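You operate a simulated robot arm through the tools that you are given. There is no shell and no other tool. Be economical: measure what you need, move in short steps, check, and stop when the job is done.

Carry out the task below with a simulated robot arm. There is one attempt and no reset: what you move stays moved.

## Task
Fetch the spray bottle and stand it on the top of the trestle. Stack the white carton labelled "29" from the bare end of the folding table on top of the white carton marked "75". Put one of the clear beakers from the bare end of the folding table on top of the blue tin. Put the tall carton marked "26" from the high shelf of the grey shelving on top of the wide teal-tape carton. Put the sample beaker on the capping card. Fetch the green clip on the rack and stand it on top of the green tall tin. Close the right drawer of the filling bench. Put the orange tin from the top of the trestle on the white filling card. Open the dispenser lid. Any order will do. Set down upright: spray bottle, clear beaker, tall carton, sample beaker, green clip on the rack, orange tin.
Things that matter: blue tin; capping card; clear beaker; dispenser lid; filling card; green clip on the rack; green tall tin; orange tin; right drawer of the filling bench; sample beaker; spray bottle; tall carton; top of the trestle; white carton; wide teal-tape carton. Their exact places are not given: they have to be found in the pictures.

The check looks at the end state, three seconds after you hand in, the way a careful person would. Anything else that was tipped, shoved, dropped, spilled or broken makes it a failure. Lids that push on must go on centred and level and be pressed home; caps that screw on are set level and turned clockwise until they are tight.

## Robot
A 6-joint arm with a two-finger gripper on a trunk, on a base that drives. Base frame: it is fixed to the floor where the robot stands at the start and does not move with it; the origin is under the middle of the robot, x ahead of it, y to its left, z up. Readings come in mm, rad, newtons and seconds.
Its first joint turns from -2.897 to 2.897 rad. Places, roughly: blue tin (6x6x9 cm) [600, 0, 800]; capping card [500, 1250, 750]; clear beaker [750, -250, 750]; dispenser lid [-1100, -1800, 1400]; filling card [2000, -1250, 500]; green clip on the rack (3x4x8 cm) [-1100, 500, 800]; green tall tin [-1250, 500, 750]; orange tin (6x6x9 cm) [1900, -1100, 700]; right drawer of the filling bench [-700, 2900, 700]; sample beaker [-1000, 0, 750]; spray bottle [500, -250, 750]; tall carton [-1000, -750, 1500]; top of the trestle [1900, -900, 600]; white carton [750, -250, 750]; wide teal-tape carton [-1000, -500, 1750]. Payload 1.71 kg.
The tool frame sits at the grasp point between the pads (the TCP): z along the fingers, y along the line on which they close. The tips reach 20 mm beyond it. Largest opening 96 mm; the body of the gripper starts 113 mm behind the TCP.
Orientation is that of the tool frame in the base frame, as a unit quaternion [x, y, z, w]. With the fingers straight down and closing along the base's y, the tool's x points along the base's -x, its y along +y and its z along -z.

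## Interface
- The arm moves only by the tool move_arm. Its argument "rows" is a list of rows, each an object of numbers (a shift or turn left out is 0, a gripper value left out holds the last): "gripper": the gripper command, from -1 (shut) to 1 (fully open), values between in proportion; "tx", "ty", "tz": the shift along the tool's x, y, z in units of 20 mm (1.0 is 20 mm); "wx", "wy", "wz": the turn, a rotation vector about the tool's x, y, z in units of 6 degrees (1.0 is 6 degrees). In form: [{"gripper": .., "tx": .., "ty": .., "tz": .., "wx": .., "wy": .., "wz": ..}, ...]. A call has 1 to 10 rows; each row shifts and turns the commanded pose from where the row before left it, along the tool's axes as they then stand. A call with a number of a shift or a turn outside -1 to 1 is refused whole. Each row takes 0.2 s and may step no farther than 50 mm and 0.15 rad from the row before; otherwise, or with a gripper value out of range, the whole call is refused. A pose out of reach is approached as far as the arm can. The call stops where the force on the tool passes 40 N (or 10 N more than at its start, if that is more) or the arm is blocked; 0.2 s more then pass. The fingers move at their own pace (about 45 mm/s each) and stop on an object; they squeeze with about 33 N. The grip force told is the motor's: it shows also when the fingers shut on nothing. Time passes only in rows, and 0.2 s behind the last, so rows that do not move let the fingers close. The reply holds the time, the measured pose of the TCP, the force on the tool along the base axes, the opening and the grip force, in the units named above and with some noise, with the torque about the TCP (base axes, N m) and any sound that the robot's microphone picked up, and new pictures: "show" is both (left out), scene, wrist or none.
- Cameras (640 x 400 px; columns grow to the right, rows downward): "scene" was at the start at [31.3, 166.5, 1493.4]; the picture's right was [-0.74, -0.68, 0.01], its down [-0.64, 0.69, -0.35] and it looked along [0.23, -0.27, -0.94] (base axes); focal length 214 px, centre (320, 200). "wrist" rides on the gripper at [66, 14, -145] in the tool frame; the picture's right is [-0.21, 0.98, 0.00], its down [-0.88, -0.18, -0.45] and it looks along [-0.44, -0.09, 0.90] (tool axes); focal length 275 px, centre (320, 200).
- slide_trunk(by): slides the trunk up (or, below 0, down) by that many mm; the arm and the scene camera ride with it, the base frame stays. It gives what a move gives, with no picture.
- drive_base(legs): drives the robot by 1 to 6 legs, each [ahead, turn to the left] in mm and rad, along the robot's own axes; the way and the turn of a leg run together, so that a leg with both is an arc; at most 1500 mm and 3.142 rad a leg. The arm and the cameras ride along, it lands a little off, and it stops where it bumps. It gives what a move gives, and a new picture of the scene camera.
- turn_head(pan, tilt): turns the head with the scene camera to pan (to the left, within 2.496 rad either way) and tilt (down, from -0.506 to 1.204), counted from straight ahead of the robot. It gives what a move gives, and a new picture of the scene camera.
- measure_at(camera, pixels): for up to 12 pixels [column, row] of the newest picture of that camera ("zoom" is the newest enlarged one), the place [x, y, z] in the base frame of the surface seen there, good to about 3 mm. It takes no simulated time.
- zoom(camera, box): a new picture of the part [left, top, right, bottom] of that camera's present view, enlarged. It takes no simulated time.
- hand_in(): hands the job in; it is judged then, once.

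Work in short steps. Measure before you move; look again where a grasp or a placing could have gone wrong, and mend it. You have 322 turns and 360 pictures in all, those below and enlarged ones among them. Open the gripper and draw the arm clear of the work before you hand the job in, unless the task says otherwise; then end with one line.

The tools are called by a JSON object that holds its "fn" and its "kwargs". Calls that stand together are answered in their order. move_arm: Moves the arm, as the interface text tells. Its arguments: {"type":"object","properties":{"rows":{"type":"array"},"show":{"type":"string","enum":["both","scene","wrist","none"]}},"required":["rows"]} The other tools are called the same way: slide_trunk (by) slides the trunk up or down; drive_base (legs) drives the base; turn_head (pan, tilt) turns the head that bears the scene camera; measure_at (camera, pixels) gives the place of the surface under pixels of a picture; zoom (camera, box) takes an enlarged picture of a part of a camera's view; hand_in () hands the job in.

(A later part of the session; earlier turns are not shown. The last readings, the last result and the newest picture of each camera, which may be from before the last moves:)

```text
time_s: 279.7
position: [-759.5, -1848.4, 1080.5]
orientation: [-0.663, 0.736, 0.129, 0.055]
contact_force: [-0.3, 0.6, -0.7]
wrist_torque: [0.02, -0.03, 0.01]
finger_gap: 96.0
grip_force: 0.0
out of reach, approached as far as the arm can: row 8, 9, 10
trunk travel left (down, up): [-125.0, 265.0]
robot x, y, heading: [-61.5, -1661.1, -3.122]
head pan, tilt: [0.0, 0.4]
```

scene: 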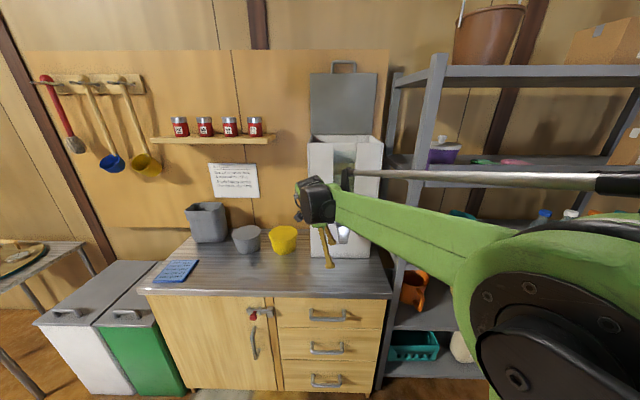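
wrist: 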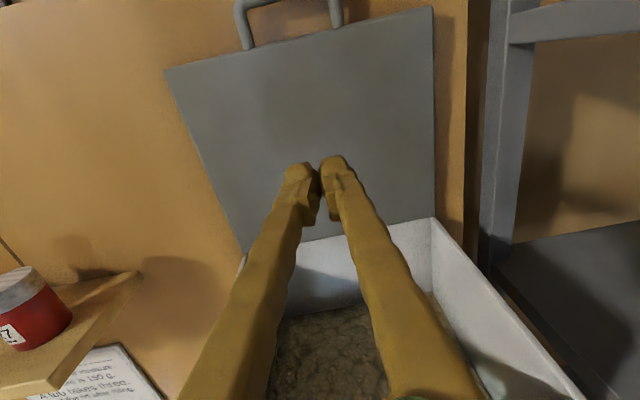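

The wrist has flipped configuration (roll limit 166°), so I retrace: pitch to forward, yaw to left, then roll down. First back off a little and pitch forward.

{"fn": "drive_base", "kwargs": {"legs": [[-150, 0]]}}

{"fn": "move_arm", "kwargs": {"rows": [{"wx": -1}, {"wx": -1}, {"wx": -1}, {"wx": -1}, {"wx": -1}, {"wx": -1}, {"wx": -1}, {"wx": -1}, {"wx": -1}, {"wx": -1}], "show": "none"}}

{"fn": "move_arm", "kwargs": {"rows": [{"wx": -1}, {"wx": -1}, {"wx": -1}, {"wx": -1}, {"wx": -1}], "show": "scene"}}

```text
time_s: 281.3
position: [-608.3, -1842.9, 1080.3]
orientation: [-0.663, 0.736, 0.129, 0.055]
contact_force: [0.8, 0.1, 0.1]
wrist_torque: [-0.02, -0.04, 0.0]
finger_gap: 96.1
grip_force: 0.0
trunk travel left (down, up): [-125.0, 265.0]
robot x, y, heading: [90.4, -1657.8, -3.129]
head pan, tilt: [0.0, 0.4]
```

scene: 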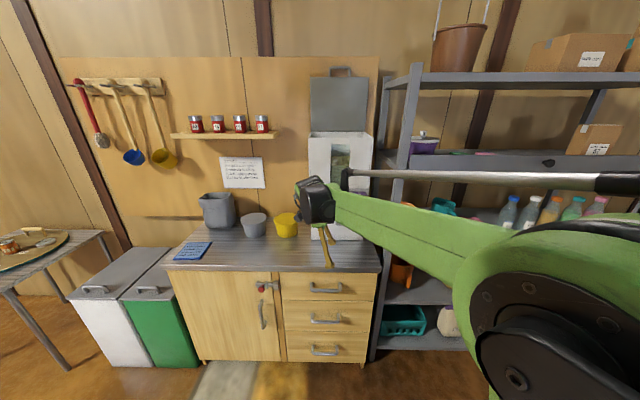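

```text
time_s: 283.5
position: [-593.2, -1841.9, 1089.1]
orientation: [0.598, -0.57, -0.484, 0.288]
contact_force: [0.0, 1.2, -0.9]
wrist_torque: [-0.03, 0.04, 0.0]
finger_gap: 96.0
grip_force: 0.0
trunk travel left (down, up): [-125.0, 265.0]
robot x, y, heading: [95.1, -1659.2, -3.126]
head pan, tilt: [0.0, 0.4]
```

```text
time_s: 284.7
position: [-593.8, -1843.0, 1089.7]
orientation: [-0.503, 0.427, 0.615, -0.432]
contact_force: [0.1, -0.2, -0.2]
wrist_torque: [0.02, 0.01, 0.01]
finger_gap: 96.0
grip_force: 0.1
trunk travel left (down, up): [-125.0, 265.0]
robot x, y, heading: [94.1, -1659.7, -3.124]
head pan, tilt: [0.0, 0.4]
```

scene: 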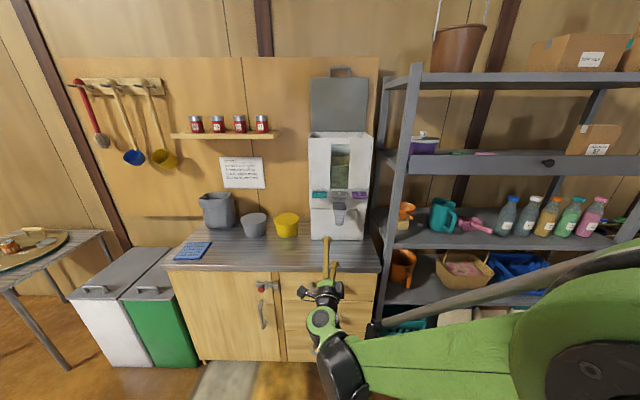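

Tool is forward now. I yaw it to the left about the vertical.

{"fn": "move_arm", "kwargs": {"rows": [{"wx": -0.25, "wy": 0.96, "wz": 0.129}, {"wx": -0.25, "wy": 0.96, "wz": 0.129}, {"wx": -0.25, "wy": 0.96, "wz": 0.129}, {"wx": -0.25, "wy": 0.96, "wz": 0.129}, {"wx": -0.25, "wy": 0.96, "wz": 0.129}, {"wx": -0.25, "wy": 0.96, "wz": 0.129}, {"wx": -0.25, "wy": 0.96, "wz": 0.129}, {"wx": -0.25, "wy": 0.96, "wz": 0.129}, {"wx": -0.25, "wy": 0.96, "wz": 0.129}, {"wx": -0.25, "wy": 0.96, "wz": 0.129}], "show": "none"}}

{"fn": "move_arm", "kwargs": {"rows": [{"wx": -0.25, "wy": 0.96, "wz": 0.129}, {"wx": -0.25, "wy": 0.96, "wz": 0.129}, {"wx": -0.25, "wy": 0.96, "wz": 0.129}, {"wx": -0.25, "wy": 0.96, "wz": 0.129}, {"wx": -0.25, "wy": 0.96, "wz": 0.129}, {}], "show": "scene"}}

```text
time_s: 286.9
position: [-593.0, -1843.1, 1096.8]
orientation: [0.635, -0.145, -0.363, 0.667]
contact_force: [0.9, 0.3, 0.5]
wrist_torque: [0.0, -0.03, -0.02]
finger_gap: 95.8
grip_force: 0.1
out of reach, approached as far as the arm can: row 4, 5
trunk travel left (down, up): [-125.0, 265.0]
robot x, y, heading: [91.0, -1659.7, -3.123]
head pan, tilt: [0.0, 0.4]
```

```text
time_s: 288.3
position: [-593.9, -1841.0, 1098.9]
orientation: [0.654, 0.028, -0.18, 0.734]
contact_force: [-0.7, 0.2, -0.3]
wrist_torque: [-0.01, -0.02, 0.04]
finger_gap: 96.0
grip_force: 0.1
trunk travel left (down, up): [-125.0, 265.0]
robot x, y, heading: [93.8, -1658.9, -3.126]
head pan, tilt: [0.0, 0.4]
```

scene: 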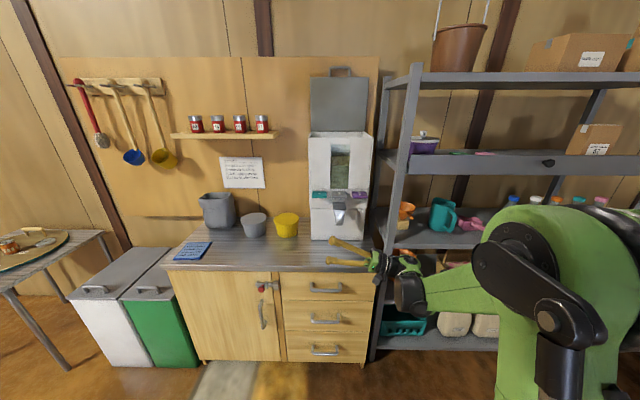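

Tool points left. I roll it down about the proper axis.

{"fn": "move_arm", "kwargs": {"rows": [{"wx": 0.961, "wy": 0.28}, {"wx": 0.961, "wy": 0.28}, {"wx": 0.961, "wy": 0.28}, {"wx": 0.961, "wy": 0.28}, {"wx": 0.961, "wy": 0.28}, {"wx": 0.961, "wy": 0.28}, {"wx": 0.961, "wy": 0.28}, {"wx": 0.961, "wy": 0.28}, {"wx": 0.961, "wy": 0.28}, {"wx": 0.961, "wy": 0.28}], "show": "none"}}

{"fn": "move_arm", "kwargs": {"rows": [{"wx": 0.961, "wy": 0.28}, {"wx": 0.961, "wy": 0.28}, {"wx": 0.961, "wy": 0.28}, {"wx": 0.961, "wy": 0.28}, {"wx": 0.961, "wy": 0.28}, {"wx": 0.961, "wy": 0.28}, {"wx": 0.35, "wy": 0.1}, {}], "show": "none"}}

```text
time_s: 290.5
position: [-593.0, -1827.2, 1097.2]
orientation: [0.943, 0.05, -0.081, 0.318]
contact_force: [-0.3, -0.1, 0.5]
wrist_torque: [-0.02, 0.02, -0.04]
finger_gap: 95.9
grip_force: 0.1
out of reach, approached as far as the arm can: row 10
trunk travel left (down, up): [-125.0, 265.0]
robot x, y, heading: [95.1, -1657.9, -3.125]
head pan, tilt: [0.0, 0.4]
```

```text
time_s: 292.3
position: [-596.4, -1719.9, 1099.1]
orientation: [0.989, 0.055, -0.029, 0.138]
contact_force: [0.4, -0.2, 0.0]
wrist_torque: [0.03, -0.01, -0.02]
finger_gap: 96.1
grip_force: 0.1
out of reach, approached as far as the arm can: row 1, 2, 3, 4, 5, 6
trunk travel left (down, up): [-125.0, 265.0]
robot x, y, heading: [92.4, -1660.0, -3.124]
head pan, tilt: [0.0, 0.4]
```

The wrist stayed in the flipped branch. I must pass through the forearm axis: pitch the tool up through forward to about 45° above, in its own plane.

{"fn": "move_arm", "kwargs": {"rows": [{"wx": 0.117, "wy": -0.993}, {"wx": 0.117, "wy": -0.993}, {"wx": 0.117, "wy": -0.993}, {"wx": 0.117, "wy": -0.993}, {"wx": 0.117, "wy": -0.993}, {"wx": 0.117, "wy": -0.993}, {"wx": 0.117, "wy": -0.993}, {"wx": 0.117, "wy": -0.993}, {"wx": 0.117, "wy": -0.993}, {"wx": 0.117, "wy": -0.993}], "show": "none"}}

{"fn": "move_arm", "kwargs": {"rows": [{"wx": 0.117, "wy": -0.993}, {"wx": 0.117, "wy": -0.993}, {"wx": 0.117, "wy": -0.993}, {"wx": 0.117, "wy": -0.993}, {"wx": 0.117, "wy": -0.993}, {"wx": 0.117, "wy": -0.993}, {"wx": 0.117, "wy": -0.993}, {"wx": 0.117, "wy": -0.993}, {"wx": 0.117, "wy": -0.993}, {"wx": 0.117, "wy": -0.993}], "show": "scene"}}

```text
time_s: 294.5
position: [-595.9, -1691.2, 1097.5]
orientation: [0.851, -0.017, -0.517, 0.087]
contact_force: [-0.2, -0.4, -0.5]
wrist_torque: [-0.01, -0.03, 0.0]
finger_gap: 95.9
grip_force: 0.1
out of reach, approached as far as the arm can: row 3, 5, 6, 7, 8, 9, 10
trunk travel left (down, up): [-125.0, 265.0]
robot x, y, heading: [92.6, -1659.3, -3.126]
head pan, tilt: [0.0, 0.4]
```

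```text
time_s: 296.7
position: [-595.0, -1666.7, 1097.5]
orientation: [-0.485, 0.078, 0.871, -0.008]
contact_force: [0.5, 0.3, -0.6]
wrist_torque: [0.02, -0.08, 0.03]
finger_gap: 95.8
grip_force: 0.0
out of reach, approached as far as the arm can: row 1, 2, 3, 4
trunk travel left (down, up): [-125.0, 265.0]
robot x, y, heading: [94.8, -1657.1, -3.121]
head pan, tilt: [0.0, 0.4]
```

scene: 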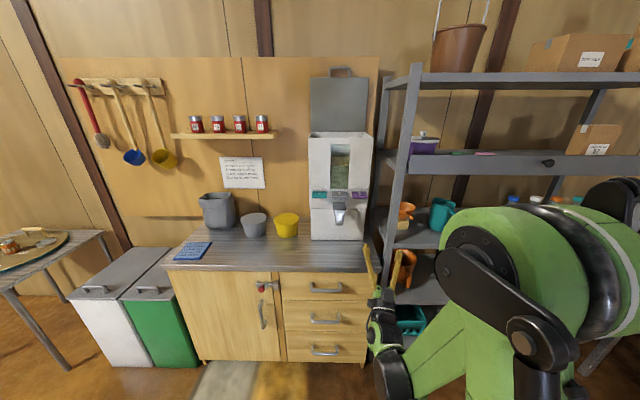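

The tool now points up-forward (crossed the axis). I roll it over to the right side.

{"fn": "move_arm", "kwargs": {"rows": [{"wx": 0.529, "wy": 0.062, "wz": 0.846}, {"wx": 0.529, "wy": 0.062, "wz": 0.846}, {"wx": 0.529, "wy": 0.062, "wz": 0.846}, {"wx": 0.529, "wy": 0.062, "wz": 0.846}, {"wx": 0.529, "wy": 0.062, "wz": 0.846}, {"wx": 0.529, "wy": 0.062, "wz": 0.846}, {"wx": 0.529, "wy": 0.062, "wz": 0.846}, {"wx": 0.529, "wy": 0.062, "wz": 0.846}, {"wx": 0.529, "wy": 0.062, "wz": 0.846}, {"wx": 0.529, "wy": 0.062, "wz": 0.846}], "show": "none"}}

{"fn": "move_arm", "kwargs": {"rows": [{"wx": 0.529, "wy": 0.062, "wz": 0.846}, {"wx": 0.529, "wy": 0.062, "wz": 0.846}, {"wx": 0.529, "wy": 0.062, "wz": 0.846}, {"wx": 0.529, "wy": 0.062, "wz": 0.846}, {"wx": 0.529, "wy": 0.062, "wz": 0.846}, {}], "show": "none"}}

```text
time_s: 298.9
position: [-594.0, -1666.3, 1097.8]
orientation: [-0.417, 0.504, 0.715, -0.249]
contact_force: [-0.3, -0.7, 0.1]
wrist_torque: [0.0, 0.03, -0.01]
finger_gap: 96.1
grip_force: 0.1
trunk travel left (down, up): [-125.0, 265.0]
robot x, y, heading: [94.1, -1660.5, -3.122]
head pan, tilt: [0.0, 0.4]
```

```text
time_s: 300.3
position: [-598.6, -1653.4, 1098.2]
orientation: [-0.365, 0.675, 0.552, -0.327]
contact_force: [-0.2, -0.5, -0.2]
wrist_torque: [-0.01, 0.0, -0.01]
finger_gap: 96.1
grip_force: 0.2
out of reach, approached as far as the arm can: row 4, 5
trunk travel left (down, up): [-125.0, 265.0]
robot x, y, heading: [93.9, -1659.3, -3.118]
head pan, tilt: [0.0, 0.4]
```

{"fn": "move_arm", "kwargs": {"rows": [{"wx": 0.99, "wy": -0.09}, {"wx": 0.99, "wy": -0.09}, {"wx": 0.99, "wy": -0.09}, {"wx": 0.99, "wy": -0.09}, {"wx": 0.99, "wy": -0.09}, {"wx": 0.99, "wy": -0.09}, {"wx": 0.99, "wy": -0.09}, {"wx": 0.99, "wy": -0.09}, {"wx": 0.99, "wy": -0.09}, {"wx": 0.99, "wy": -0.09}], "show": "scene"}}

```text
time_s: 302.5
position: [-599.2, -1654.3, 1098.3]
orientation: [-0.45, 0.874, 0.163, -0.082]
contact_force: [0.6, -0.4, -0.5]
wrist_torque: [-0.02, 0.03, -0.01]
finger_gap: 95.7
grip_force: 0.0
trunk travel left (down, up): [-125.0, 265.0]
robot x, y, heading: [94.2, -1659.9, -3.125]
head pan, tilt: [0.0, 0.4]
```

scene: 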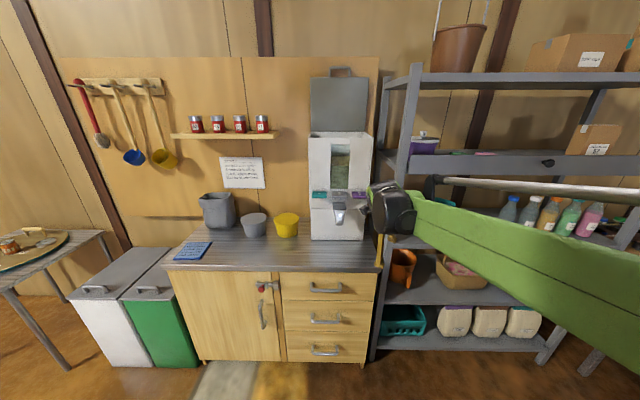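

That works. I finish levelling and begin unwinding yaw.

{"fn": "move_arm", "kwargs": {"rows": [{"wx": 0.9}, {"wx": 0.9}, {"wx": 0.9}, {"wx": 0.85}, {"wz": -1}, {"wz": -1}, {"wz": -1}, {"wz": -1}, {"wz": -1}, {"wz": -1}], "show": "none"}}

{"fn": "move_arm", "kwargs": {"rows": [{"wz": -1}, {"wz": -1}, {"wz": -1}, {"wz": -1}, {"wz": -1}, {"wz": -1}, {"wz": -1}, {"wz": -1}, {"wz": -1}, {"wz": -1}], "show": "none"}}

{"fn": "move_arm", "kwargs": {"rows": [{"wz": -1}, {"wz": -1}, {"wz": -1}, {"wz": -1}, {"wz": -1}], "show": "none"}}

```text
time_s: 304.7
position: [-598.6, -1652.7, 1098.6]
orientation: [0.709, -0.705, 0.002, -0.003]
contact_force: [0.7, 0.4, -0.2]
wrist_torque: [-0.01, 0.0, 0.04]
finger_gap: 96.1
grip_force: 0.2
trunk travel left (down, up): [-125.0, 265.0]
robot x, y, heading: [91.3, -1657.8, -3.129]
head pan, tilt: [0.0, 0.4]
```

```text
time_s: 306.9
position: [-598.8, -1654.2, 1097.6]
orientation: [0.967, -0.256, 0.002, -0.002]
contact_force: [-0.3, -0.3, -0.3]
wrist_torque: [-0.01, 0.0, 0.02]
finger_gap: 96.0
grip_force: 0.0
trunk travel left (down, up): [-125.0, 265.0]
robot x, y, heading: [92.6, -1654.8, -3.127]
head pan, tilt: [0.0, 0.4]
```

```text
time_s: 308.1
position: [-598.1, -1653.5, 1098.1]
orientation: [1.0, 0.004, 0.003, -0.001]
contact_force: [0.1, 0.1, -1.0]
wrist_torque: [0.0, -0.02, -0.03]
finger_gap: 96.0
grip_force: 0.0
trunk travel left (down, up): [-125.0, 265.0]
robot x, y, heading: [89.9, -1659.0, -3.122]
head pan, tilt: [0.0, 0.4]
```

Tool is vertical again. I now drive to the work bench at x≈-780.

{"fn": "drive_base", "kwargs": {"legs": [[210, 0], [0, -1.57], [1700, 0], [0, 1.57]]}}

{"fn": "turn_head", "kwargs": {"pan": 0.0, "tilt": 0.7}}

```text
refused: 1700 is not a number from -1500 to 1500
```

```text
time_s: 308.9
position: [-599.2, -1652.6, 1099.2]
orientation: [1.0, 0.003, 0.003, -0.001]
contact_force: [0.1, 0.1, 0.6]
wrist_torque: [0.02, -0.03, -0.03]
finger_gap: 96.2
grip_force: 0.0
trunk travel left (down, up): [-125.0, 265.0]
robot x, y, heading: [92.0, -1661.6, -3.125]
head pan, tilt: [0.0, 0.7]
```

scene: 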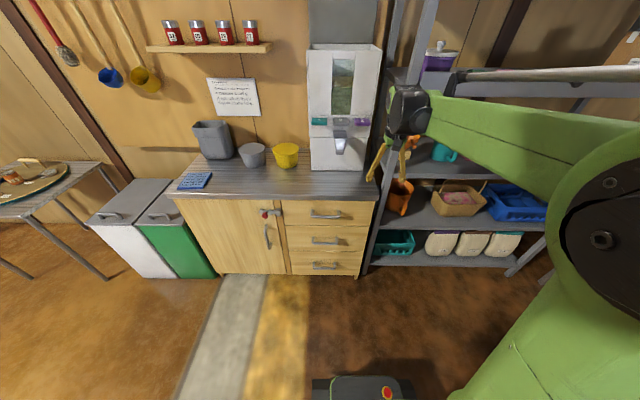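

The leg limit is 1500; I split the drive.

{"fn": "drive_base", "kwargs": {"legs": [[210, 0], [0, -1.57], [900, 0], [850, 0], [0, 1.57]]}}

{"fn": "zoom", "kwargs": {"camera": "scene", "box": [0, 0, 640, 400]}}

```text
time_s: 334.5
position: [-843.5, 139.7, 1098.5]
orientation: [1.0, -0.011, 0.002, -0.002]
contact_force: [-0.6, 0.2, -0.4]
wrist_torque: [-0.01, -0.01, 0.02]
finger_gap: 96.0
grip_force: 0.0
trunk travel left (down, up): [-125.0, 265.0]
robot x, y, heading: [-154.6, 120.8, 3.132]
head pan, tilt: [0.0, 0.7]
```

scene: 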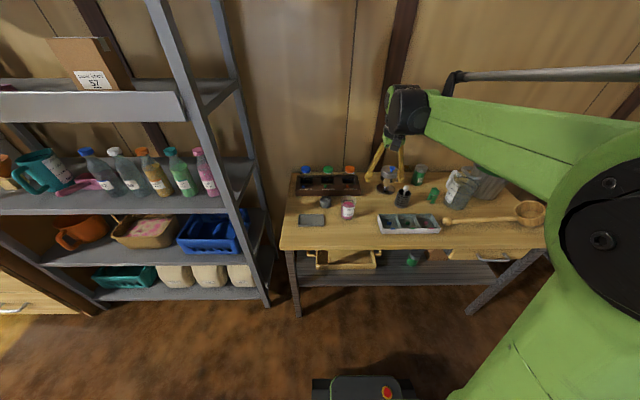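

```text
1.00 times, centred on (320, 200) of scene (not enlarged: the box is as wide or as high as the picture)
```

zoom: 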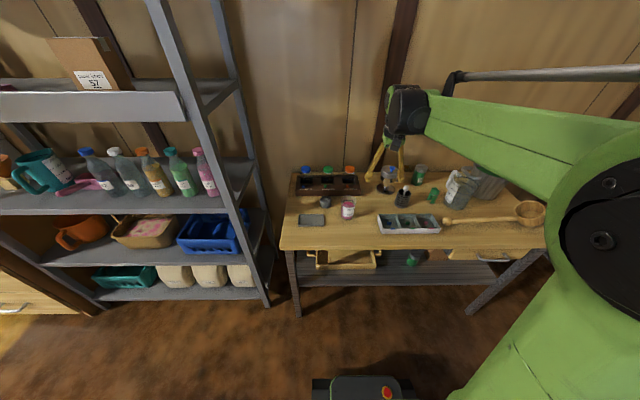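

I zoom on the bench items.

{"fn": "zoom", "kwargs": {"camera": "scene", "box": [280, 155, 420, 245]}}

{"fn": "zoom", "kwargs": {"camera": "scene", "box": [370, 150, 550, 260]}}

{"fn": "measure_at", "kwargs": {"camera": "scene", "pixels": [[348, 202], [348, 210], [325, 202], [433, 195], [420, 172], [404, 196], [385, 180], [312, 220], [330, 250], [460, 190], [500, 215], [348, 200]]}}

```text
4.44 times, centred on (350, 200) of scene
```

zoom: 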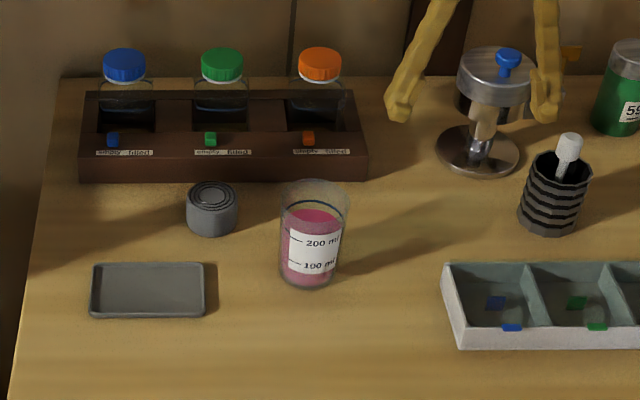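

```text
3.56 times, centred on (460, 205) of scene
```

zoom: 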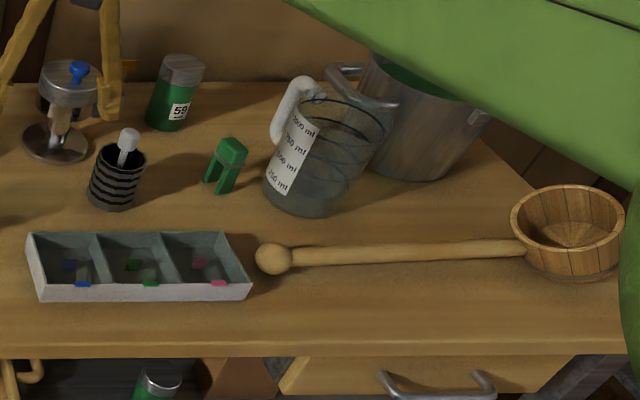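

```text
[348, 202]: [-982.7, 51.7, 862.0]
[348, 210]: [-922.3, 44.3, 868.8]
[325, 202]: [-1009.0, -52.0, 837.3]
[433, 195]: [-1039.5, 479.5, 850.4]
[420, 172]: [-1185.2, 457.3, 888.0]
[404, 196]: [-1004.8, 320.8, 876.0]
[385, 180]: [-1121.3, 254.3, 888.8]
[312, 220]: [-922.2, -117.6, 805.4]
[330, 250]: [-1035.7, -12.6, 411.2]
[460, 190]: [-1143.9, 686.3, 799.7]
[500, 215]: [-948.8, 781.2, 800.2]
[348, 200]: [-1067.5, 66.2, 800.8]
```

Clip at (-1040,480), green tin "59" at (-1185,457), sample beaker (pink liquid) at about (-950,48), bench z 800. I shift the robot to y≈330 and closer.

{"fn": "drive_base", "kwargs": {"legs": [[0, -1.57], [230, 0], [0, 1.57], [130, 0]]}}

{"fn": "turn_head", "kwargs": {"pan": -0.15, "tilt": 0.75}}

{"fn": "zoom", "kwargs": {"camera": "scene", "box": [220, 120, 440, 280]}}

```text
time_s: 349.7
position: [-959.3, 301.9, 1107.5]
orientation: [0.999, 0.034, -0.006, -0.001]
contact_force: [0.9, 0.5, -0.3]
wrist_torque: [-0.02, 0.05, -0.03]
finger_gap: 95.7
grip_force: 0.2
trunk travel left (down, up): [-125.0, 265.0]
robot x, y, heading: [-285.8, 343.3, -3.067]
head pan, tilt: [0.0, 0.7]
```

scene: 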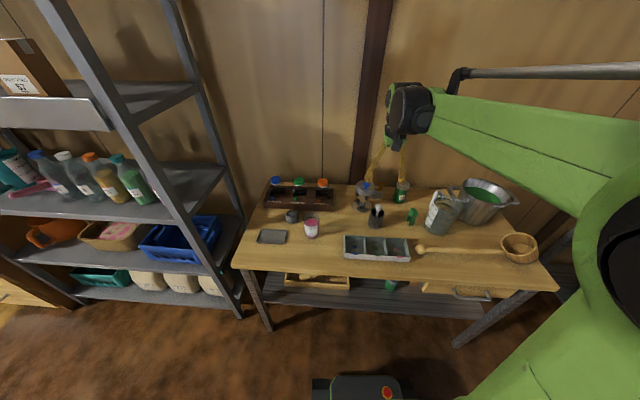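

```text
time_s: 350.4
position: [-943.7, 303.6, 1116.9]
orientation: [0.999, 0.034, -0.012, -0.001]
contact_force: [0.2, -0.5, -0.3]
wrist_torque: [0.02, 0.09, 0.02]
finger_gap: 96.0
grip_force: 0.1
trunk travel left (down, up): [-125.0, 265.0]
robot x, y, heading: [-290.5, 347.0, -3.06]
head pan, tilt: [-0.15, 0.75]
```

scene: 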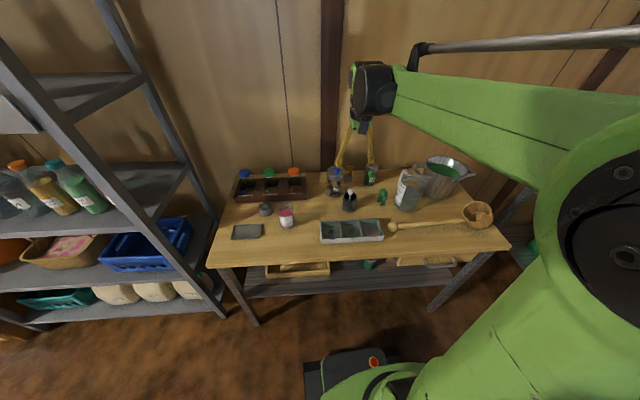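

```text
2.50 times, centred on (330, 200) of scene
```

zoom: 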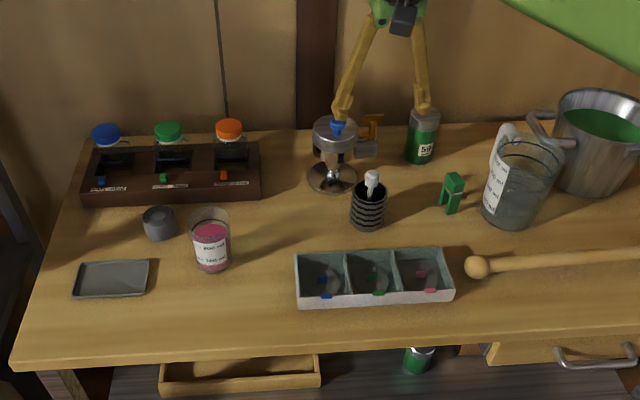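

I measure the clip (zoom 452,193) and the tin's top (423,115).

{"fn": "measure_at", "kwargs": {"camera": "zoom", "pixels": [[452, 178], [446, 185], [460, 183], [443, 205], [452, 210], [423, 112], [412, 112], [436, 114], [423, 150], [455, 195]]}}

{"fn": "move_arm", "kwargs": {"rows": [{"ty": -1, "wy": -0.2}, {"ty": -1}, {"ty": -1}, {"ty": -1}, {"ty": -1}, {"ty": -1}, {"ty": -1}, {"ty": -0.6}, {"tx": -1}], "show": "wrist"}}

```text
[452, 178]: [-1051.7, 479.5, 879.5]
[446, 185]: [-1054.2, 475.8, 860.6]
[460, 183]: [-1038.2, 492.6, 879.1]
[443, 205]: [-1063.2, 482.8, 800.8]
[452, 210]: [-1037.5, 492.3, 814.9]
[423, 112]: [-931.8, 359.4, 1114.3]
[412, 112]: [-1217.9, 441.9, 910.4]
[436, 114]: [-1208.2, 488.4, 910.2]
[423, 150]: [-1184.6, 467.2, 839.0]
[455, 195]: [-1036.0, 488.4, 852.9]
```

```text
time_s: 352.4
position: [-973.7, 452.8, 1120.7]
orientation: [0.999, 0.034, -0.023, 0.0]
contact_force: [0.5, 0.2, 0.5]
wrist_torque: [0.01, 0.08, 0.0]
finger_gap: 96.2
grip_force: 0.1
trunk travel left (down, up): [-125.0, 265.0]
robot x, y, heading: [-289.2, 346.5, -3.06]
head pan, tilt: [-0.15, 0.75]
```

wrist: 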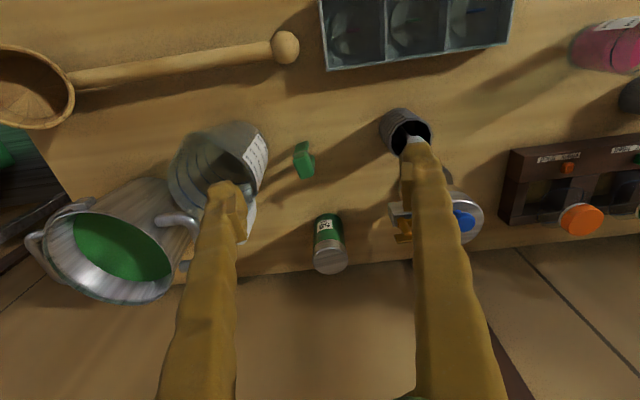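

I fix the tilt (wy+), and zoom at the clip.

{"fn": "move_arm", "kwargs": {"rows": [{"wy": 0.44}, {}], "show": "wrist"}}

{"fn": "zoom", "kwargs": {"camera": "wrist", "box": [260, 100, 360, 280]}}

```text
time_s: 353.0
position: [-974.6, 452.9, 1120.2]
orientation: [0.999, 0.034, 0.001, -0.002]
contact_force: [0.1, 0.2, 0.0]
wrist_torque: [-0.01, -0.03, 0.0]
finger_gap: 96.2
grip_force: 0.1
trunk travel left (down, up): [-125.0, 265.0]
robot x, y, heading: [-287.5, 344.6, -3.068]
head pan, tilt: [-0.15, 0.75]
```

wrist: 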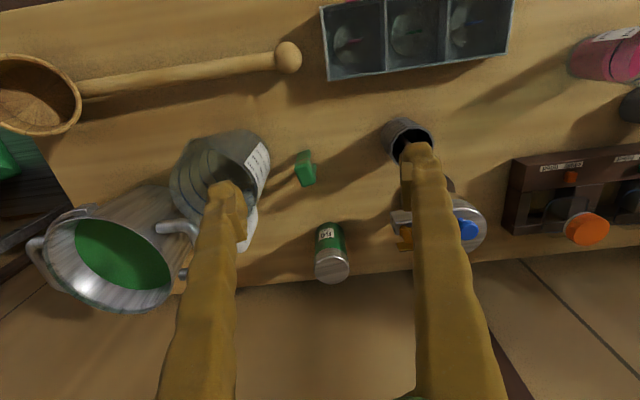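

```text
2.22 times, centred on (310, 190) of wrist
```

zoom: 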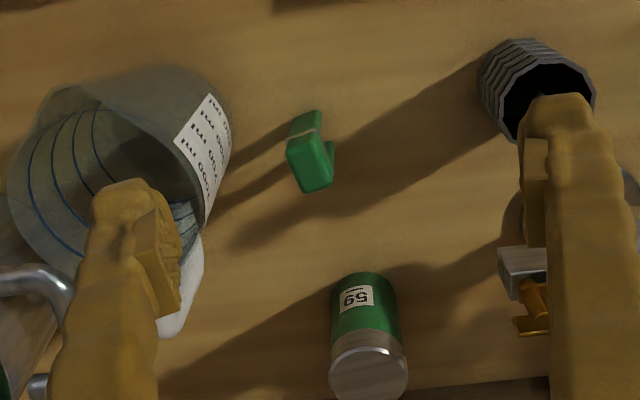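

I measure the clip's top corners, the tin's top and the jug edge.

{"fn": "measure_at", "kwargs": {"camera": "zoom", "pixels": [[290, 158], [322, 142], [330, 182], [308, 190], [310, 165], [332, 148], [368, 370], [335, 365], [403, 365], [370, 345], [230, 150], [195, 250]]}}

```text
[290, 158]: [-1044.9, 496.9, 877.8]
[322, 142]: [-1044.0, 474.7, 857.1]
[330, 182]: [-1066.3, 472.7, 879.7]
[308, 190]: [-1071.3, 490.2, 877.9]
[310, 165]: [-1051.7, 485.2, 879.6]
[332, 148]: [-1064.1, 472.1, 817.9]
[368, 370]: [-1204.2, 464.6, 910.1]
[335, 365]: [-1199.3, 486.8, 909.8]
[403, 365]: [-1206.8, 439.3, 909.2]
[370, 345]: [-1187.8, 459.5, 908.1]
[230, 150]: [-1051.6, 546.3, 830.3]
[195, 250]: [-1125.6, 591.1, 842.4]
```

I check the jug's rim extent near the gripper body.

{"fn": "measure_at", "kwargs": {"camera": "wrist", "pixels": [[265, 150], [240, 135], [215, 132], [180, 160], [175, 200], [268, 165], [255, 190], [245, 225], [205, 140], [230, 132]]}}

```text
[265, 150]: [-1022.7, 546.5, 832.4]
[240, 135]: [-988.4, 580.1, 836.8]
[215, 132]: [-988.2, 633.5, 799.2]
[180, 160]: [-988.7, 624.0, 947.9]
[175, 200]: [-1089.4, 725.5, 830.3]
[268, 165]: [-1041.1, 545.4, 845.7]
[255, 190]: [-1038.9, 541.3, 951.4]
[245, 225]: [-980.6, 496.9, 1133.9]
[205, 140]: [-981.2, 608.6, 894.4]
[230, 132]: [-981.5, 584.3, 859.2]
```

Jug rim is z≈951 at y≥541 — clear with a 60 mm opening. I move over the clip.

{"fn": "move_arm", "kwargs": {"rows": [{"tx": -0.99, "ty": -0.46, "gripper": 0.25}, {"tx": -0.99, "ty": -0.46}, {"tx": -0.99, "ty": -0.46}, {"tx": -0.99, "ty": -0.46}, {"wz": -0.93}, {"wz": -0.93}, {"tz": 1}, {"tz": 1}, {"tz": 1}, {"tz": 1}], "show": "none"}}

{"fn": "move_arm", "kwargs": {"rows": [{"tz": 1}, {"tz": 1}, {"tz": 1}, {"tz": 1}, {"tz": 1}, {}], "show": "wrist"}}

{"fn": "zoom", "kwargs": {"camera": "wrist", "box": [200, 80, 440, 240]}}

```text
time_s: 355.2
position: [-1055.7, 485.4, 1038.4]
orientation: [0.991, 0.131, 0.001, -0.001]
contact_force: [0.1, 0.6, -0.3]
wrist_torque: [-0.01, 0.04, 0.01]
finger_gap: 59.9
grip_force: 0.0
trunk travel left (down, up): [-125.0, 265.0]
robot x, y, heading: [-288.6, 343.4, -3.059]
head pan, tilt: [-0.15, 0.75]
```

```text
time_s: 356.6
position: [-1054.3, 488.3, 937.5]
orientation: [0.991, 0.131, 0.0, -0.002]
contact_force: [-0.1, 0.2, -0.1]
wrist_torque: [0.0, -0.01, 0.02]
finger_gap: 59.8
grip_force: 0.1
trunk travel left (down, up): [-125.0, 265.0]
robot x, y, heading: [-288.5, 346.9, -3.061]
head pan, tilt: [-0.15, 0.75]
```

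wrist: 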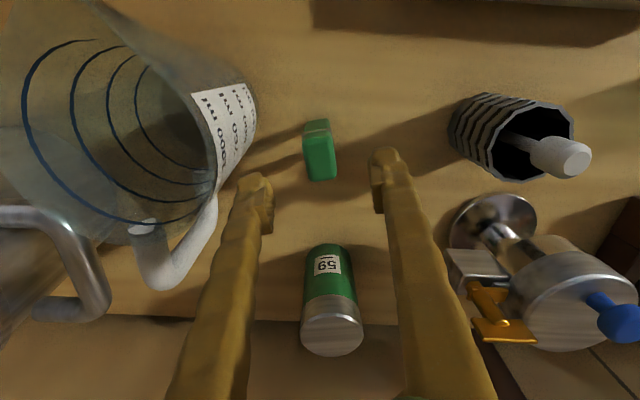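

```text
2.50 times, centred on (320, 160) of wrist
```

zoom: 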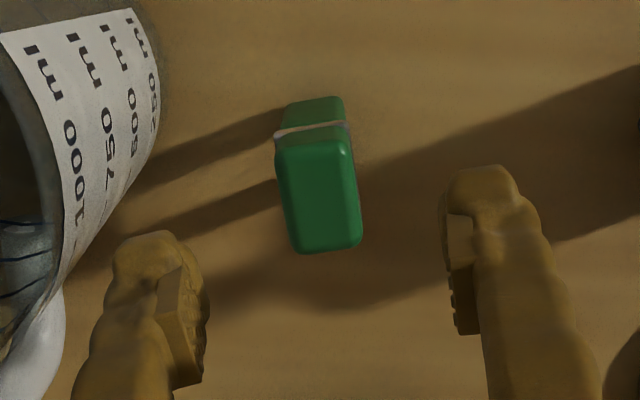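

Directly over the clip. I descend 71 mm and close.

{"fn": "move_arm", "kwargs": {"rows": [{"tz": 1}, {"tz": 1}, {"tz": 1}, {"tz": 0.55}, {"gripper": -1}, {}, {}, {}], "show": "none"}}

{"fn": "move_arm", "kwargs": {"rows": [{"tz": -0.1}, {"tz": -0.3}, {"tz": -0.5}, {"tz": -0.8}, {"tz": -1}, {"tz": -1}, {"tz": -1}, {"tz": -1}], "show": "wrist"}}

```text
time_s: 358.4
position: [-1055.9, 485.7, 866.4]
orientation: [0.991, 0.132, 0.001, -0.001]
contact_force: [0.5, 0.3, 0.2]
wrist_torque: [0.03, -0.01, -0.01]
finger_gap: 22.1
grip_force: 33.3
trunk travel left (down, up): [-125.0, 265.0]
robot x, y, heading: [-289.3, 346.0, -3.068]
head pan, tilt: [-0.15, 0.75]
```

```text
time_s: 360.2
position: [-1055.2, 483.5, 980.6]
orientation: [0.991, 0.13, 0.001, -0.001]
contact_force: [-0.9, 0.0, 0.3]
wrist_torque: [0.01, 0.0, -0.01]
finger_gap: 21.7
grip_force: 33.3
trunk travel left (down, up): [-125.0, 265.0]
robot x, y, heading: [-288.9, 345.3, -3.063]
head pan, tilt: [-0.15, 0.75]
```

wrist: 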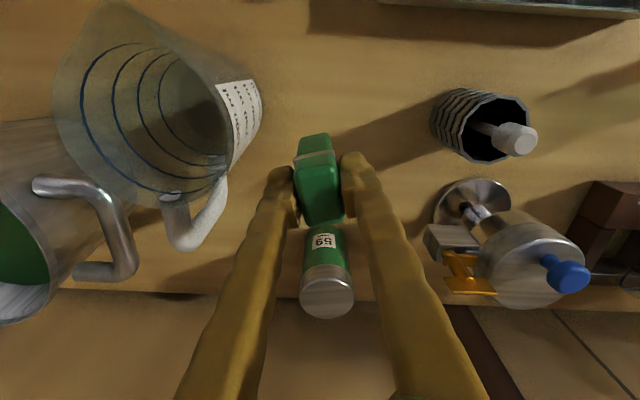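

Clip is held. I raise a bit and move over the tin (-1212,463).

{"fn": "move_arm", "kwargs": {"rows": [{"tz": -0.8}, {"tz": -0.8}, {"tx": -0.98, "ty": -0.13}, {"tx": -0.98, "ty": -0.13}, {"tx": -0.98, "ty": -0.13}, {"tx": -0.98, "ty": -0.13}, {"tx": -0.98, "ty": -0.13}, {"tx": -0.98, "ty": -0.13}, {"tx": -0.98, "ty": -0.13}, {"tx": -0.98, "ty": -0.13}], "show": "wrist"}}

{"fn": "zoom", "kwargs": {"camera": "scene", "box": [320, 110, 440, 220]}}

```text
time_s: 362.4
position: [-1213.2, 463.5, 1015.3]
orientation: [0.992, 0.13, 0.001, -0.002]
contact_force: [0.3, -0.2, 0.3]
wrist_torque: [0.04, 0.01, 0.01]
finger_gap: 22.2
grip_force: 33.1
trunk travel left (down, up): [-125.0, 265.0]
robot x, y, heading: [-290.3, 349.1, -3.063]
head pan, tilt: [-0.15, 0.75]
```

wrist: 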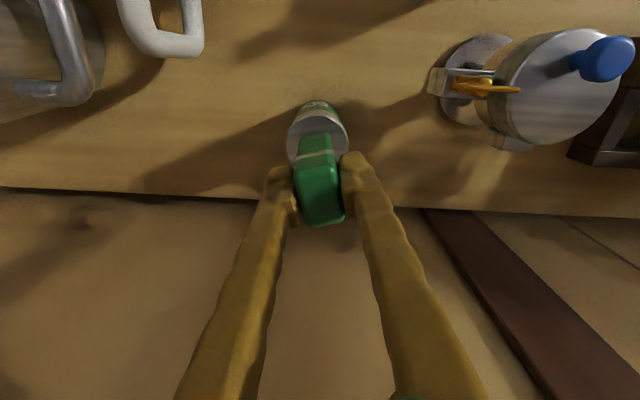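

```text
3.64 times, centred on (380, 165) of scene
```

zoom: 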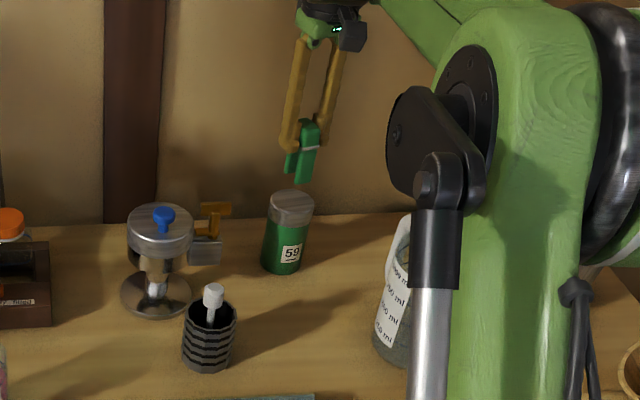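

I measure the tin's rim again for centring.

{"fn": "measure_at", "kwargs": {"camera": "wrist", "pixels": [[291, 138], [345, 134], [318, 112], [300, 120], [335, 118], [296, 152], [342, 148]]}}

```text
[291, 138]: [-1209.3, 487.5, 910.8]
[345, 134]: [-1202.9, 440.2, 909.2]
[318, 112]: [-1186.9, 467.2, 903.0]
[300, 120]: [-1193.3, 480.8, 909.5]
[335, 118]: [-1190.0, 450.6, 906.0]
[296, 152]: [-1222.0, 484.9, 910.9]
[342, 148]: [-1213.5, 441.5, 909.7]
```

Centred within 3 mm. I lower 34 mm, then feel for contact.

{"fn": "move_arm", "kwargs": {"rows": [{"tx": 0.12, "tz": 0.5}, {"tz": 0.5}, {"tz": 0.4}, {"tz": 0.25}, {}], "show": "none"}}

{"fn": "move_arm", "kwargs": {"rows": [{"tz": 0.08}, {"tz": 0.06}, {}], "show": "none"}}

```text
time_s: 363.6
position: [-1209.8, 465.4, 979.8]
orientation: [0.991, 0.131, 0.001, -0.001]
contact_force: [-0.4, 0.4, -0.1]
wrist_torque: [0.01, 0.0, 0.01]
finger_gap: 21.8
grip_force: 32.8
trunk travel left (down, up): [-125.0, 265.0]
robot x, y, heading: [-292.4, 342.1, -3.063]
head pan, tilt: [-0.15, 0.75]
```

```text
time_s: 364.4
position: [-1211.3, 464.7, 977.9]
orientation: [0.992, 0.13, 0.001, -0.001]
contact_force: [-0.6, 0.0, -0.3]
wrist_torque: [-0.02, 0.02, 0.01]
finger_gap: 21.7
grip_force: 33.0
trunk travel left (down, up): [-125.0, 265.0]
robot x, y, heading: [-288.7, 341.8, -3.066]
head pan, tilt: [-0.15, 0.75]
```

{"fn": "move_arm", "kwargs": {"rows": [{"tz": 0.05}, {"tz": 0.04}, {}], "show": "none"}}

{"fn": "zoom", "kwargs": {"camera": "scene", "box": [340, 130, 410, 200]}}

```text
time_s: 365.2
position: [-1209.8, 465.0, 976.7]
orientation: [0.991, 0.132, 0.001, -0.001]
contact_force: [-0.6, -0.1, 1.1]
wrist_torque: [-0.02, 0.04, -0.02]
finger_gap: 21.6
grip_force: 33.2
trunk travel left (down, up): [-125.0, 265.0]
robot x, y, heading: [-287.1, 343.6, -3.059]
head pan, tilt: [-0.15, 0.75]
```

```text
5.71 times, centred on (375, 165) of scene
```

zoom: 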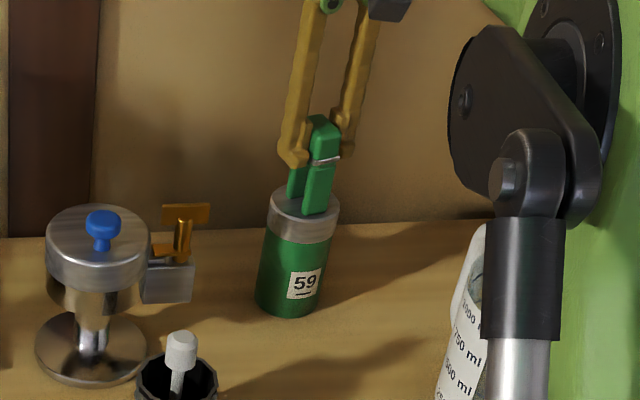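

Nearly touching; one more small step.

{"fn": "move_arm", "kwargs": {"rows": [{"tz": 0.04}, {"tz": 0.03}, {}], "show": "none"}}

```text
time_s: 366.0
position: [-1208.3, 463.9, 975.7]
orientation: [0.991, 0.131, -0.001, -0.002]
contact_force: [-3.8, 1.3, 16.7]
wrist_torque: [0.01, 0.34, 0.03]
finger_gap: 21.7
grip_force: 33.2
trunk travel left (down, up): [-125.0, 265.0]
robot x, y, heading: [-287.2, 345.0, -3.064]
head pan, tilt: [-0.15, 0.75]
```

Contact. I ease, open to 60 mm and retreat straight up.

{"fn": "move_arm", "kwargs": {"rows": [{"tz": -0.03}, {"gripper": 0.25}, {}, {}, {"tz": -0.4}, {"tz": -0.8}, {"tz": -1}, {"tz": -1}, {"tz": -1}, {"tz": -1}], "show": "wrist"}}

{"fn": "zoom", "kwargs": {"camera": "scene", "box": [320, 110, 440, 220]}}

```text
time_s: 368.2
position: [-1209.8, 465.1, 1079.2]
orientation: [0.991, 0.131, 0.001, 0.0]
contact_force: [1.2, 0.5, 0.5]
wrist_torque: [-0.01, 0.0, 0.02]
finger_gap: 60.1
grip_force: 0.1
trunk travel left (down, up): [-125.0, 265.0]
robot x, y, heading: [-285.0, 342.8, -3.064]
head pan, tilt: [-0.15, 0.75]
```

wrist: 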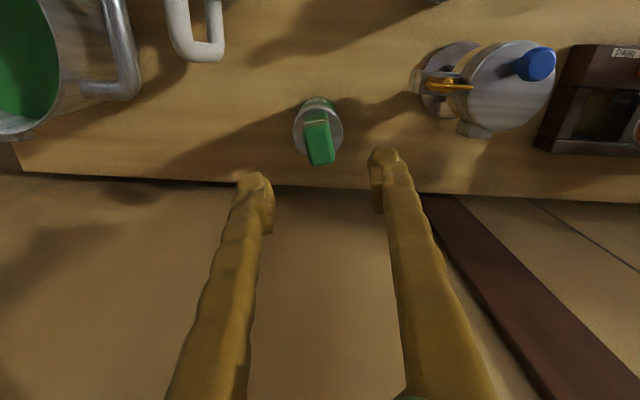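

```text
3.64 times, centred on (380, 165) of scene
```

zoom: 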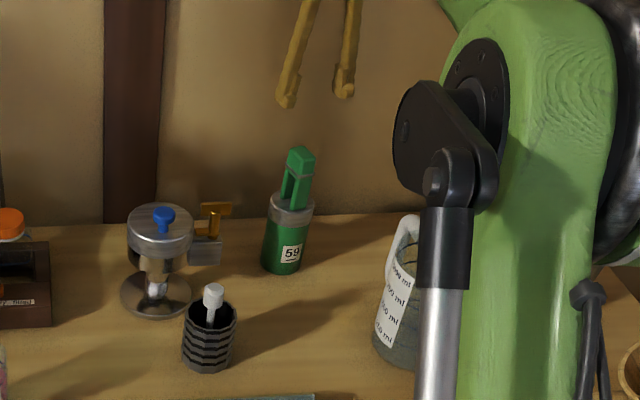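

Clip stands on the tin. Next the sample beaker: I swing the tool over toward (-955,46).

{"fn": "move_arm", "kwargs": {"rows": [{"tz": -1, "wz": 0.83}, {"wz": 0.83}, {"wz": 0.84}, {"tx": 0.607, "ty": 1}, {"tx": 0.607, "ty": 1}, {"tx": 0.607, "ty": 1}, {"tx": 0.607, "ty": 1}, {"tx": 0.607, "ty": 1}, {"tx": 0.607, "ty": 1}, {"tx": 0.607, "ty": 1}], "show": "none"}}

{"fn": "move_arm", "kwargs": {"rows": [{"tx": 0.607, "ty": 1, "gripper": 1}, {"tx": 0.607, "ty": 1}, {"tx": 0.607, "ty": 1}, {"tx": 0.607, "ty": 1}, {"tx": 0.607, "ty": 1}, {"tx": 0.607, "ty": 1}, {"tx": 0.607, "ty": 1}, {"tx": 0.607, "ty": 1}, {"tx": 0.607, "ty": 1}, {"tx": 0.607, "ty": 1}], "show": "wrist"}}

```text
time_s: 370.4
position: [-1126.5, 325.2, 1098.1]
orientation: [1.0, 0.001, 0.001, -0.001]
contact_force: [-0.5, 0.5, 0.4]
wrist_torque: [0.0, 0.0, -0.01]
finger_gap: 59.9
grip_force: 0.0
trunk travel left (down, up): [-125.0, 265.0]
robot x, y, heading: [-291.7, 346.2, -3.065]
head pan, tilt: [-0.15, 0.75]
```

```text
time_s: 372.6
position: [-1005.2, 123.2, 1100.9]
orientation: [1.0, 0.0, 0.001, 0.0]
contact_force: [-0.2, -0.1, 0.4]
wrist_torque: [-0.02, 0.0, 0.04]
finger_gap: 95.9
grip_force: 0.1
trunk travel left (down, up): [-125.0, 265.0]
robot x, y, heading: [-285.5, 345.0, -3.068]
head pan, tilt: [-0.15, 0.75]
```

wrist: 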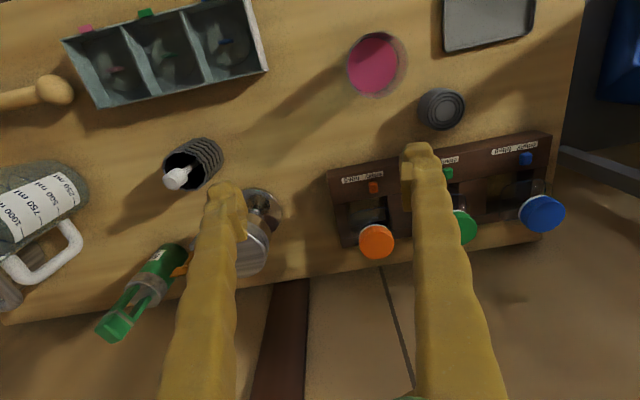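

Beaker centre computed at (-955,44.5). I move over it and descend partway.

{"fn": "move_arm", "kwargs": {"rows": [{"tx": 0.62, "ty": 0.98}, {"tx": 0.62, "ty": 0.98}, {"tx": 0.62, "ty": 0.98}, {"tx": 0.64, "ty": 0.99}, {"tz": 1}, {"tz": 1}, {"tz": 1}, {"tz": 1}, {"tz": 1}, {"tz": 1}], "show": "none"}}

{"fn": "move_arm", "kwargs": {"rows": [{"tz": 1}, {"tz": 1}, {"tz": 0.7}, {}], "show": "wrist"}}

```text
time_s: 374.8
position: [-954.2, 46.9, 979.1]
orientation: [1.0, 0.001, 0.001, 0.0]
contact_force: [0.5, 0.3, -0.6]
wrist_torque: [0.01, 0.01, -0.04]
finger_gap: 96.0
grip_force: 0.0
trunk travel left (down, up): [-125.0, 265.0]
robot x, y, heading: [-290.0, 341.2, -3.068]
head pan, tilt: [-0.15, 0.75]
```

```text
time_s: 375.8
position: [-955.9, 47.7, 926.6]
orientation: [1.0, 0.001, 0.001, -0.001]
contact_force: [-0.1, -0.6, -0.8]
wrist_torque: [-0.03, 0.0, 0.0]
finger_gap: 95.9
grip_force: 0.0
trunk travel left (down, up): [-125.0, 265.0]
robot x, y, heading: [-287.6, 347.9, -3.066]
head pan, tilt: [-0.15, 0.75]
```

wrist: 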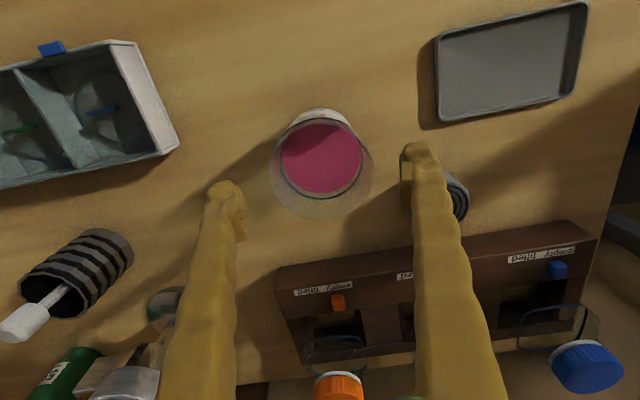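

Centred. I descend 75 mm and close.

{"fn": "move_arm", "kwargs": {"rows": [{"tz": 1, "ty": 0.08}, {"tz": 1}, {"tz": 1}, {"tz": 0.75}, {"gripper": -1}, {}, {}, {}], "show": "none"}}

{"fn": "move_arm", "kwargs": {"rows": [{}, {"tz": -0.1}, {"tz": -0.15}, {"tz": -0.2}, {"tz": -0.3}, {"tz": -0.4}], "show": "wrist"}}

```text
time_s: 377.6
position: [-956.7, 46.1, 849.3]
orientation: [1.0, 0.002, 0.001, -0.001]
contact_force: [0.4, 1.1, 2.0]
wrist_torque: [-0.08, 0.02, 0.04]
finger_gap: 81.0
grip_force: 33.5
trunk travel left (down, up): [-125.0, 265.0]
robot x, y, heading: [-289.1, 342.9, -3.066]
head pan, tilt: [-0.15, 0.75]
```

```text
time_s: 379.0
position: [-955.9, 46.1, 873.5]
orientation: [1.0, 0.001, 0.001, -0.001]
contact_force: [0.7, -0.9, -2.2]
wrist_torque: [0.0, 0.04, -0.02]
finger_gap: 80.2
grip_force: 33.2
trunk travel left (down, up): [-125.0, 265.0]
robot x, y, heading: [-286.2, 348.2, -3.065]
head pan, tilt: [-0.15, 0.75]
```

wrist: 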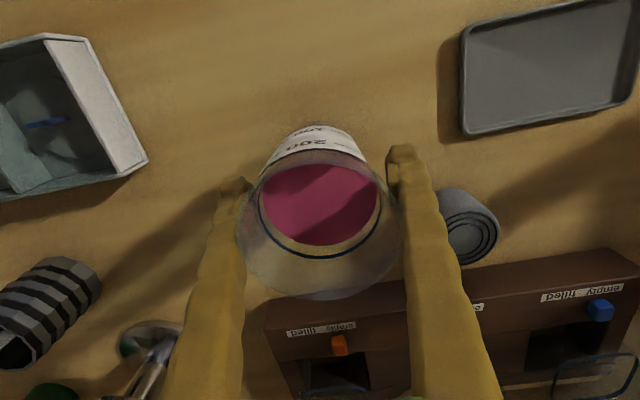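

Held. I lift further and watch the gap.

{"fn": "move_arm", "kwargs": {"rows": [{"tz": -0.4}, {"tz": -0.5}, {"tz": -0.5}, {"tz": -0.5}, {"tz": -0.5}, {"tz": -0.5}, {"tz": -0.5}, {"tz": -0.3}], "show": "wrist"}}

{"fn": "zoom", "kwargs": {"camera": "scene", "box": [220, 120, 360, 240]}}

```text
time_s: 380.8
position: [-954.2, 46.4, 946.9]
orientation: [1.0, 0.001, 0.001, 0.0]
contact_force: [-0.5, 0.3, -1.7]
wrist_torque: [-0.02, -0.02, 0.01]
finger_gap: 79.3
grip_force: 33.4
trunk travel left (down, up): [-125.0, 265.0]
robot x, y, heading: [-286.2, 349.0, -3.062]
head pan, tilt: [-0.15, 0.75]
```

wrist: 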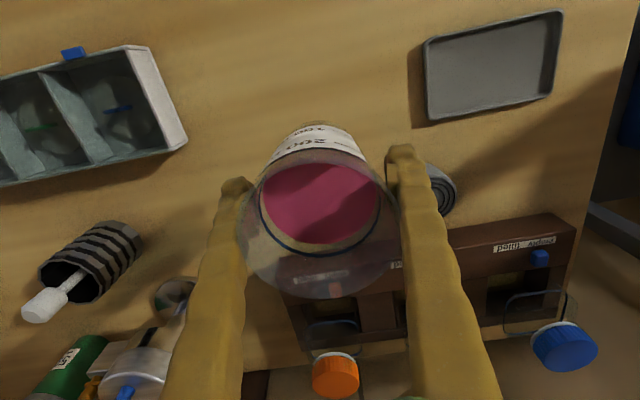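

```text
3.33 times, centred on (290, 180) of scene
```

zoom: 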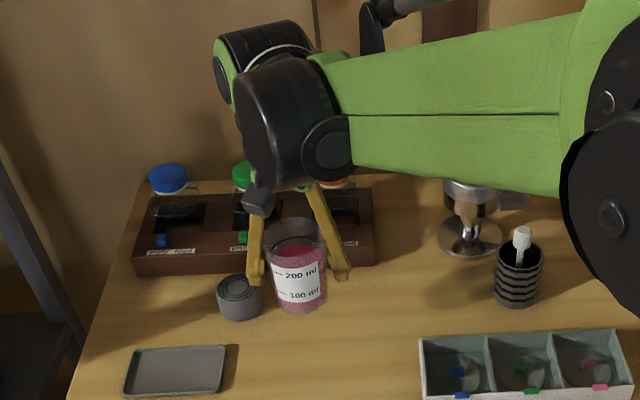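

The gap shrinks slightly; I hold for a while to see if it settles.

{"fn": "move_arm", "kwargs": {"rows": [{}, {}, {}, {}, {}, {}, {}, {}, {}, {}], "show": "none"}}

```text
time_s: 383.0
position: [-953.6, 46.0, 947.5]
orientation: [1.0, 0.001, 0.001, -0.001]
contact_force: [0.4, 1.1, -2.6]
wrist_torque: [0.0, 0.0, 0.0]
finger_gap: 77.9
grip_force: 33.3
trunk travel left (down, up): [-125.0, 265.0]
robot x, y, heading: [-290.7, 345.2, -3.06]
head pan, tilt: [-0.15, 0.75]
```

Previously the other beaker settled at ~76.3; I wait again.

{"fn": "move_arm", "kwargs": {"rows": [{}, {}, {}, {}, {}, {}, {}, {}, {}, {}], "show": "none"}}

{"fn": "move_arm", "kwargs": {"rows": [{}, {}, {}, {}, {}, {}, {}, {}, {}, {}], "show": "wrist"}}

```text
time_s: 385.2
position: [-953.3, 46.6, 945.7]
orientation: [1.0, 0.0, 0.0, -0.001]
contact_force: [0.3, 0.4, -1.8]
wrist_torque: [0.02, -0.01, 0.0]
finger_gap: 77.5
grip_force: 32.9
trunk travel left (down, up): [-125.0, 265.0]
robot x, y, heading: [-288.4, 344.5, -3.063]
head pan, tilt: [-0.15, 0.75]
```

```text
time_s: 387.4
position: [-953.4, 45.6, 946.6]
orientation: [1.0, 0.001, 0.001, -0.001]
contact_force: [0.3, 0.1, -2.7]
wrist_torque: [0.05, 0.03, -0.05]
finger_gap: 77.0
grip_force: 33.0
trunk travel left (down, up): [-125.0, 265.0]
robot x, y, heading: [-288.2, 346.2, -3.065]
head pan, tilt: [-0.15, 0.75]
```

wrist: 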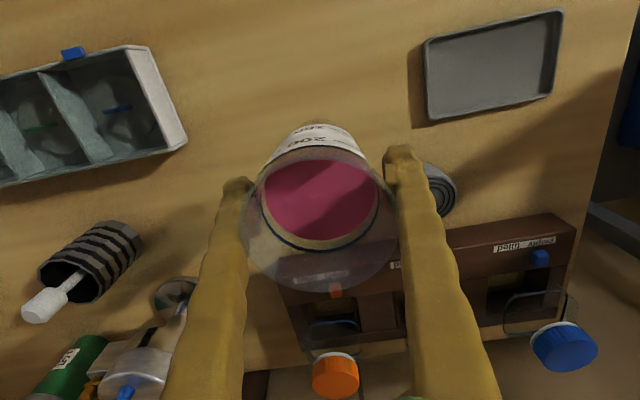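

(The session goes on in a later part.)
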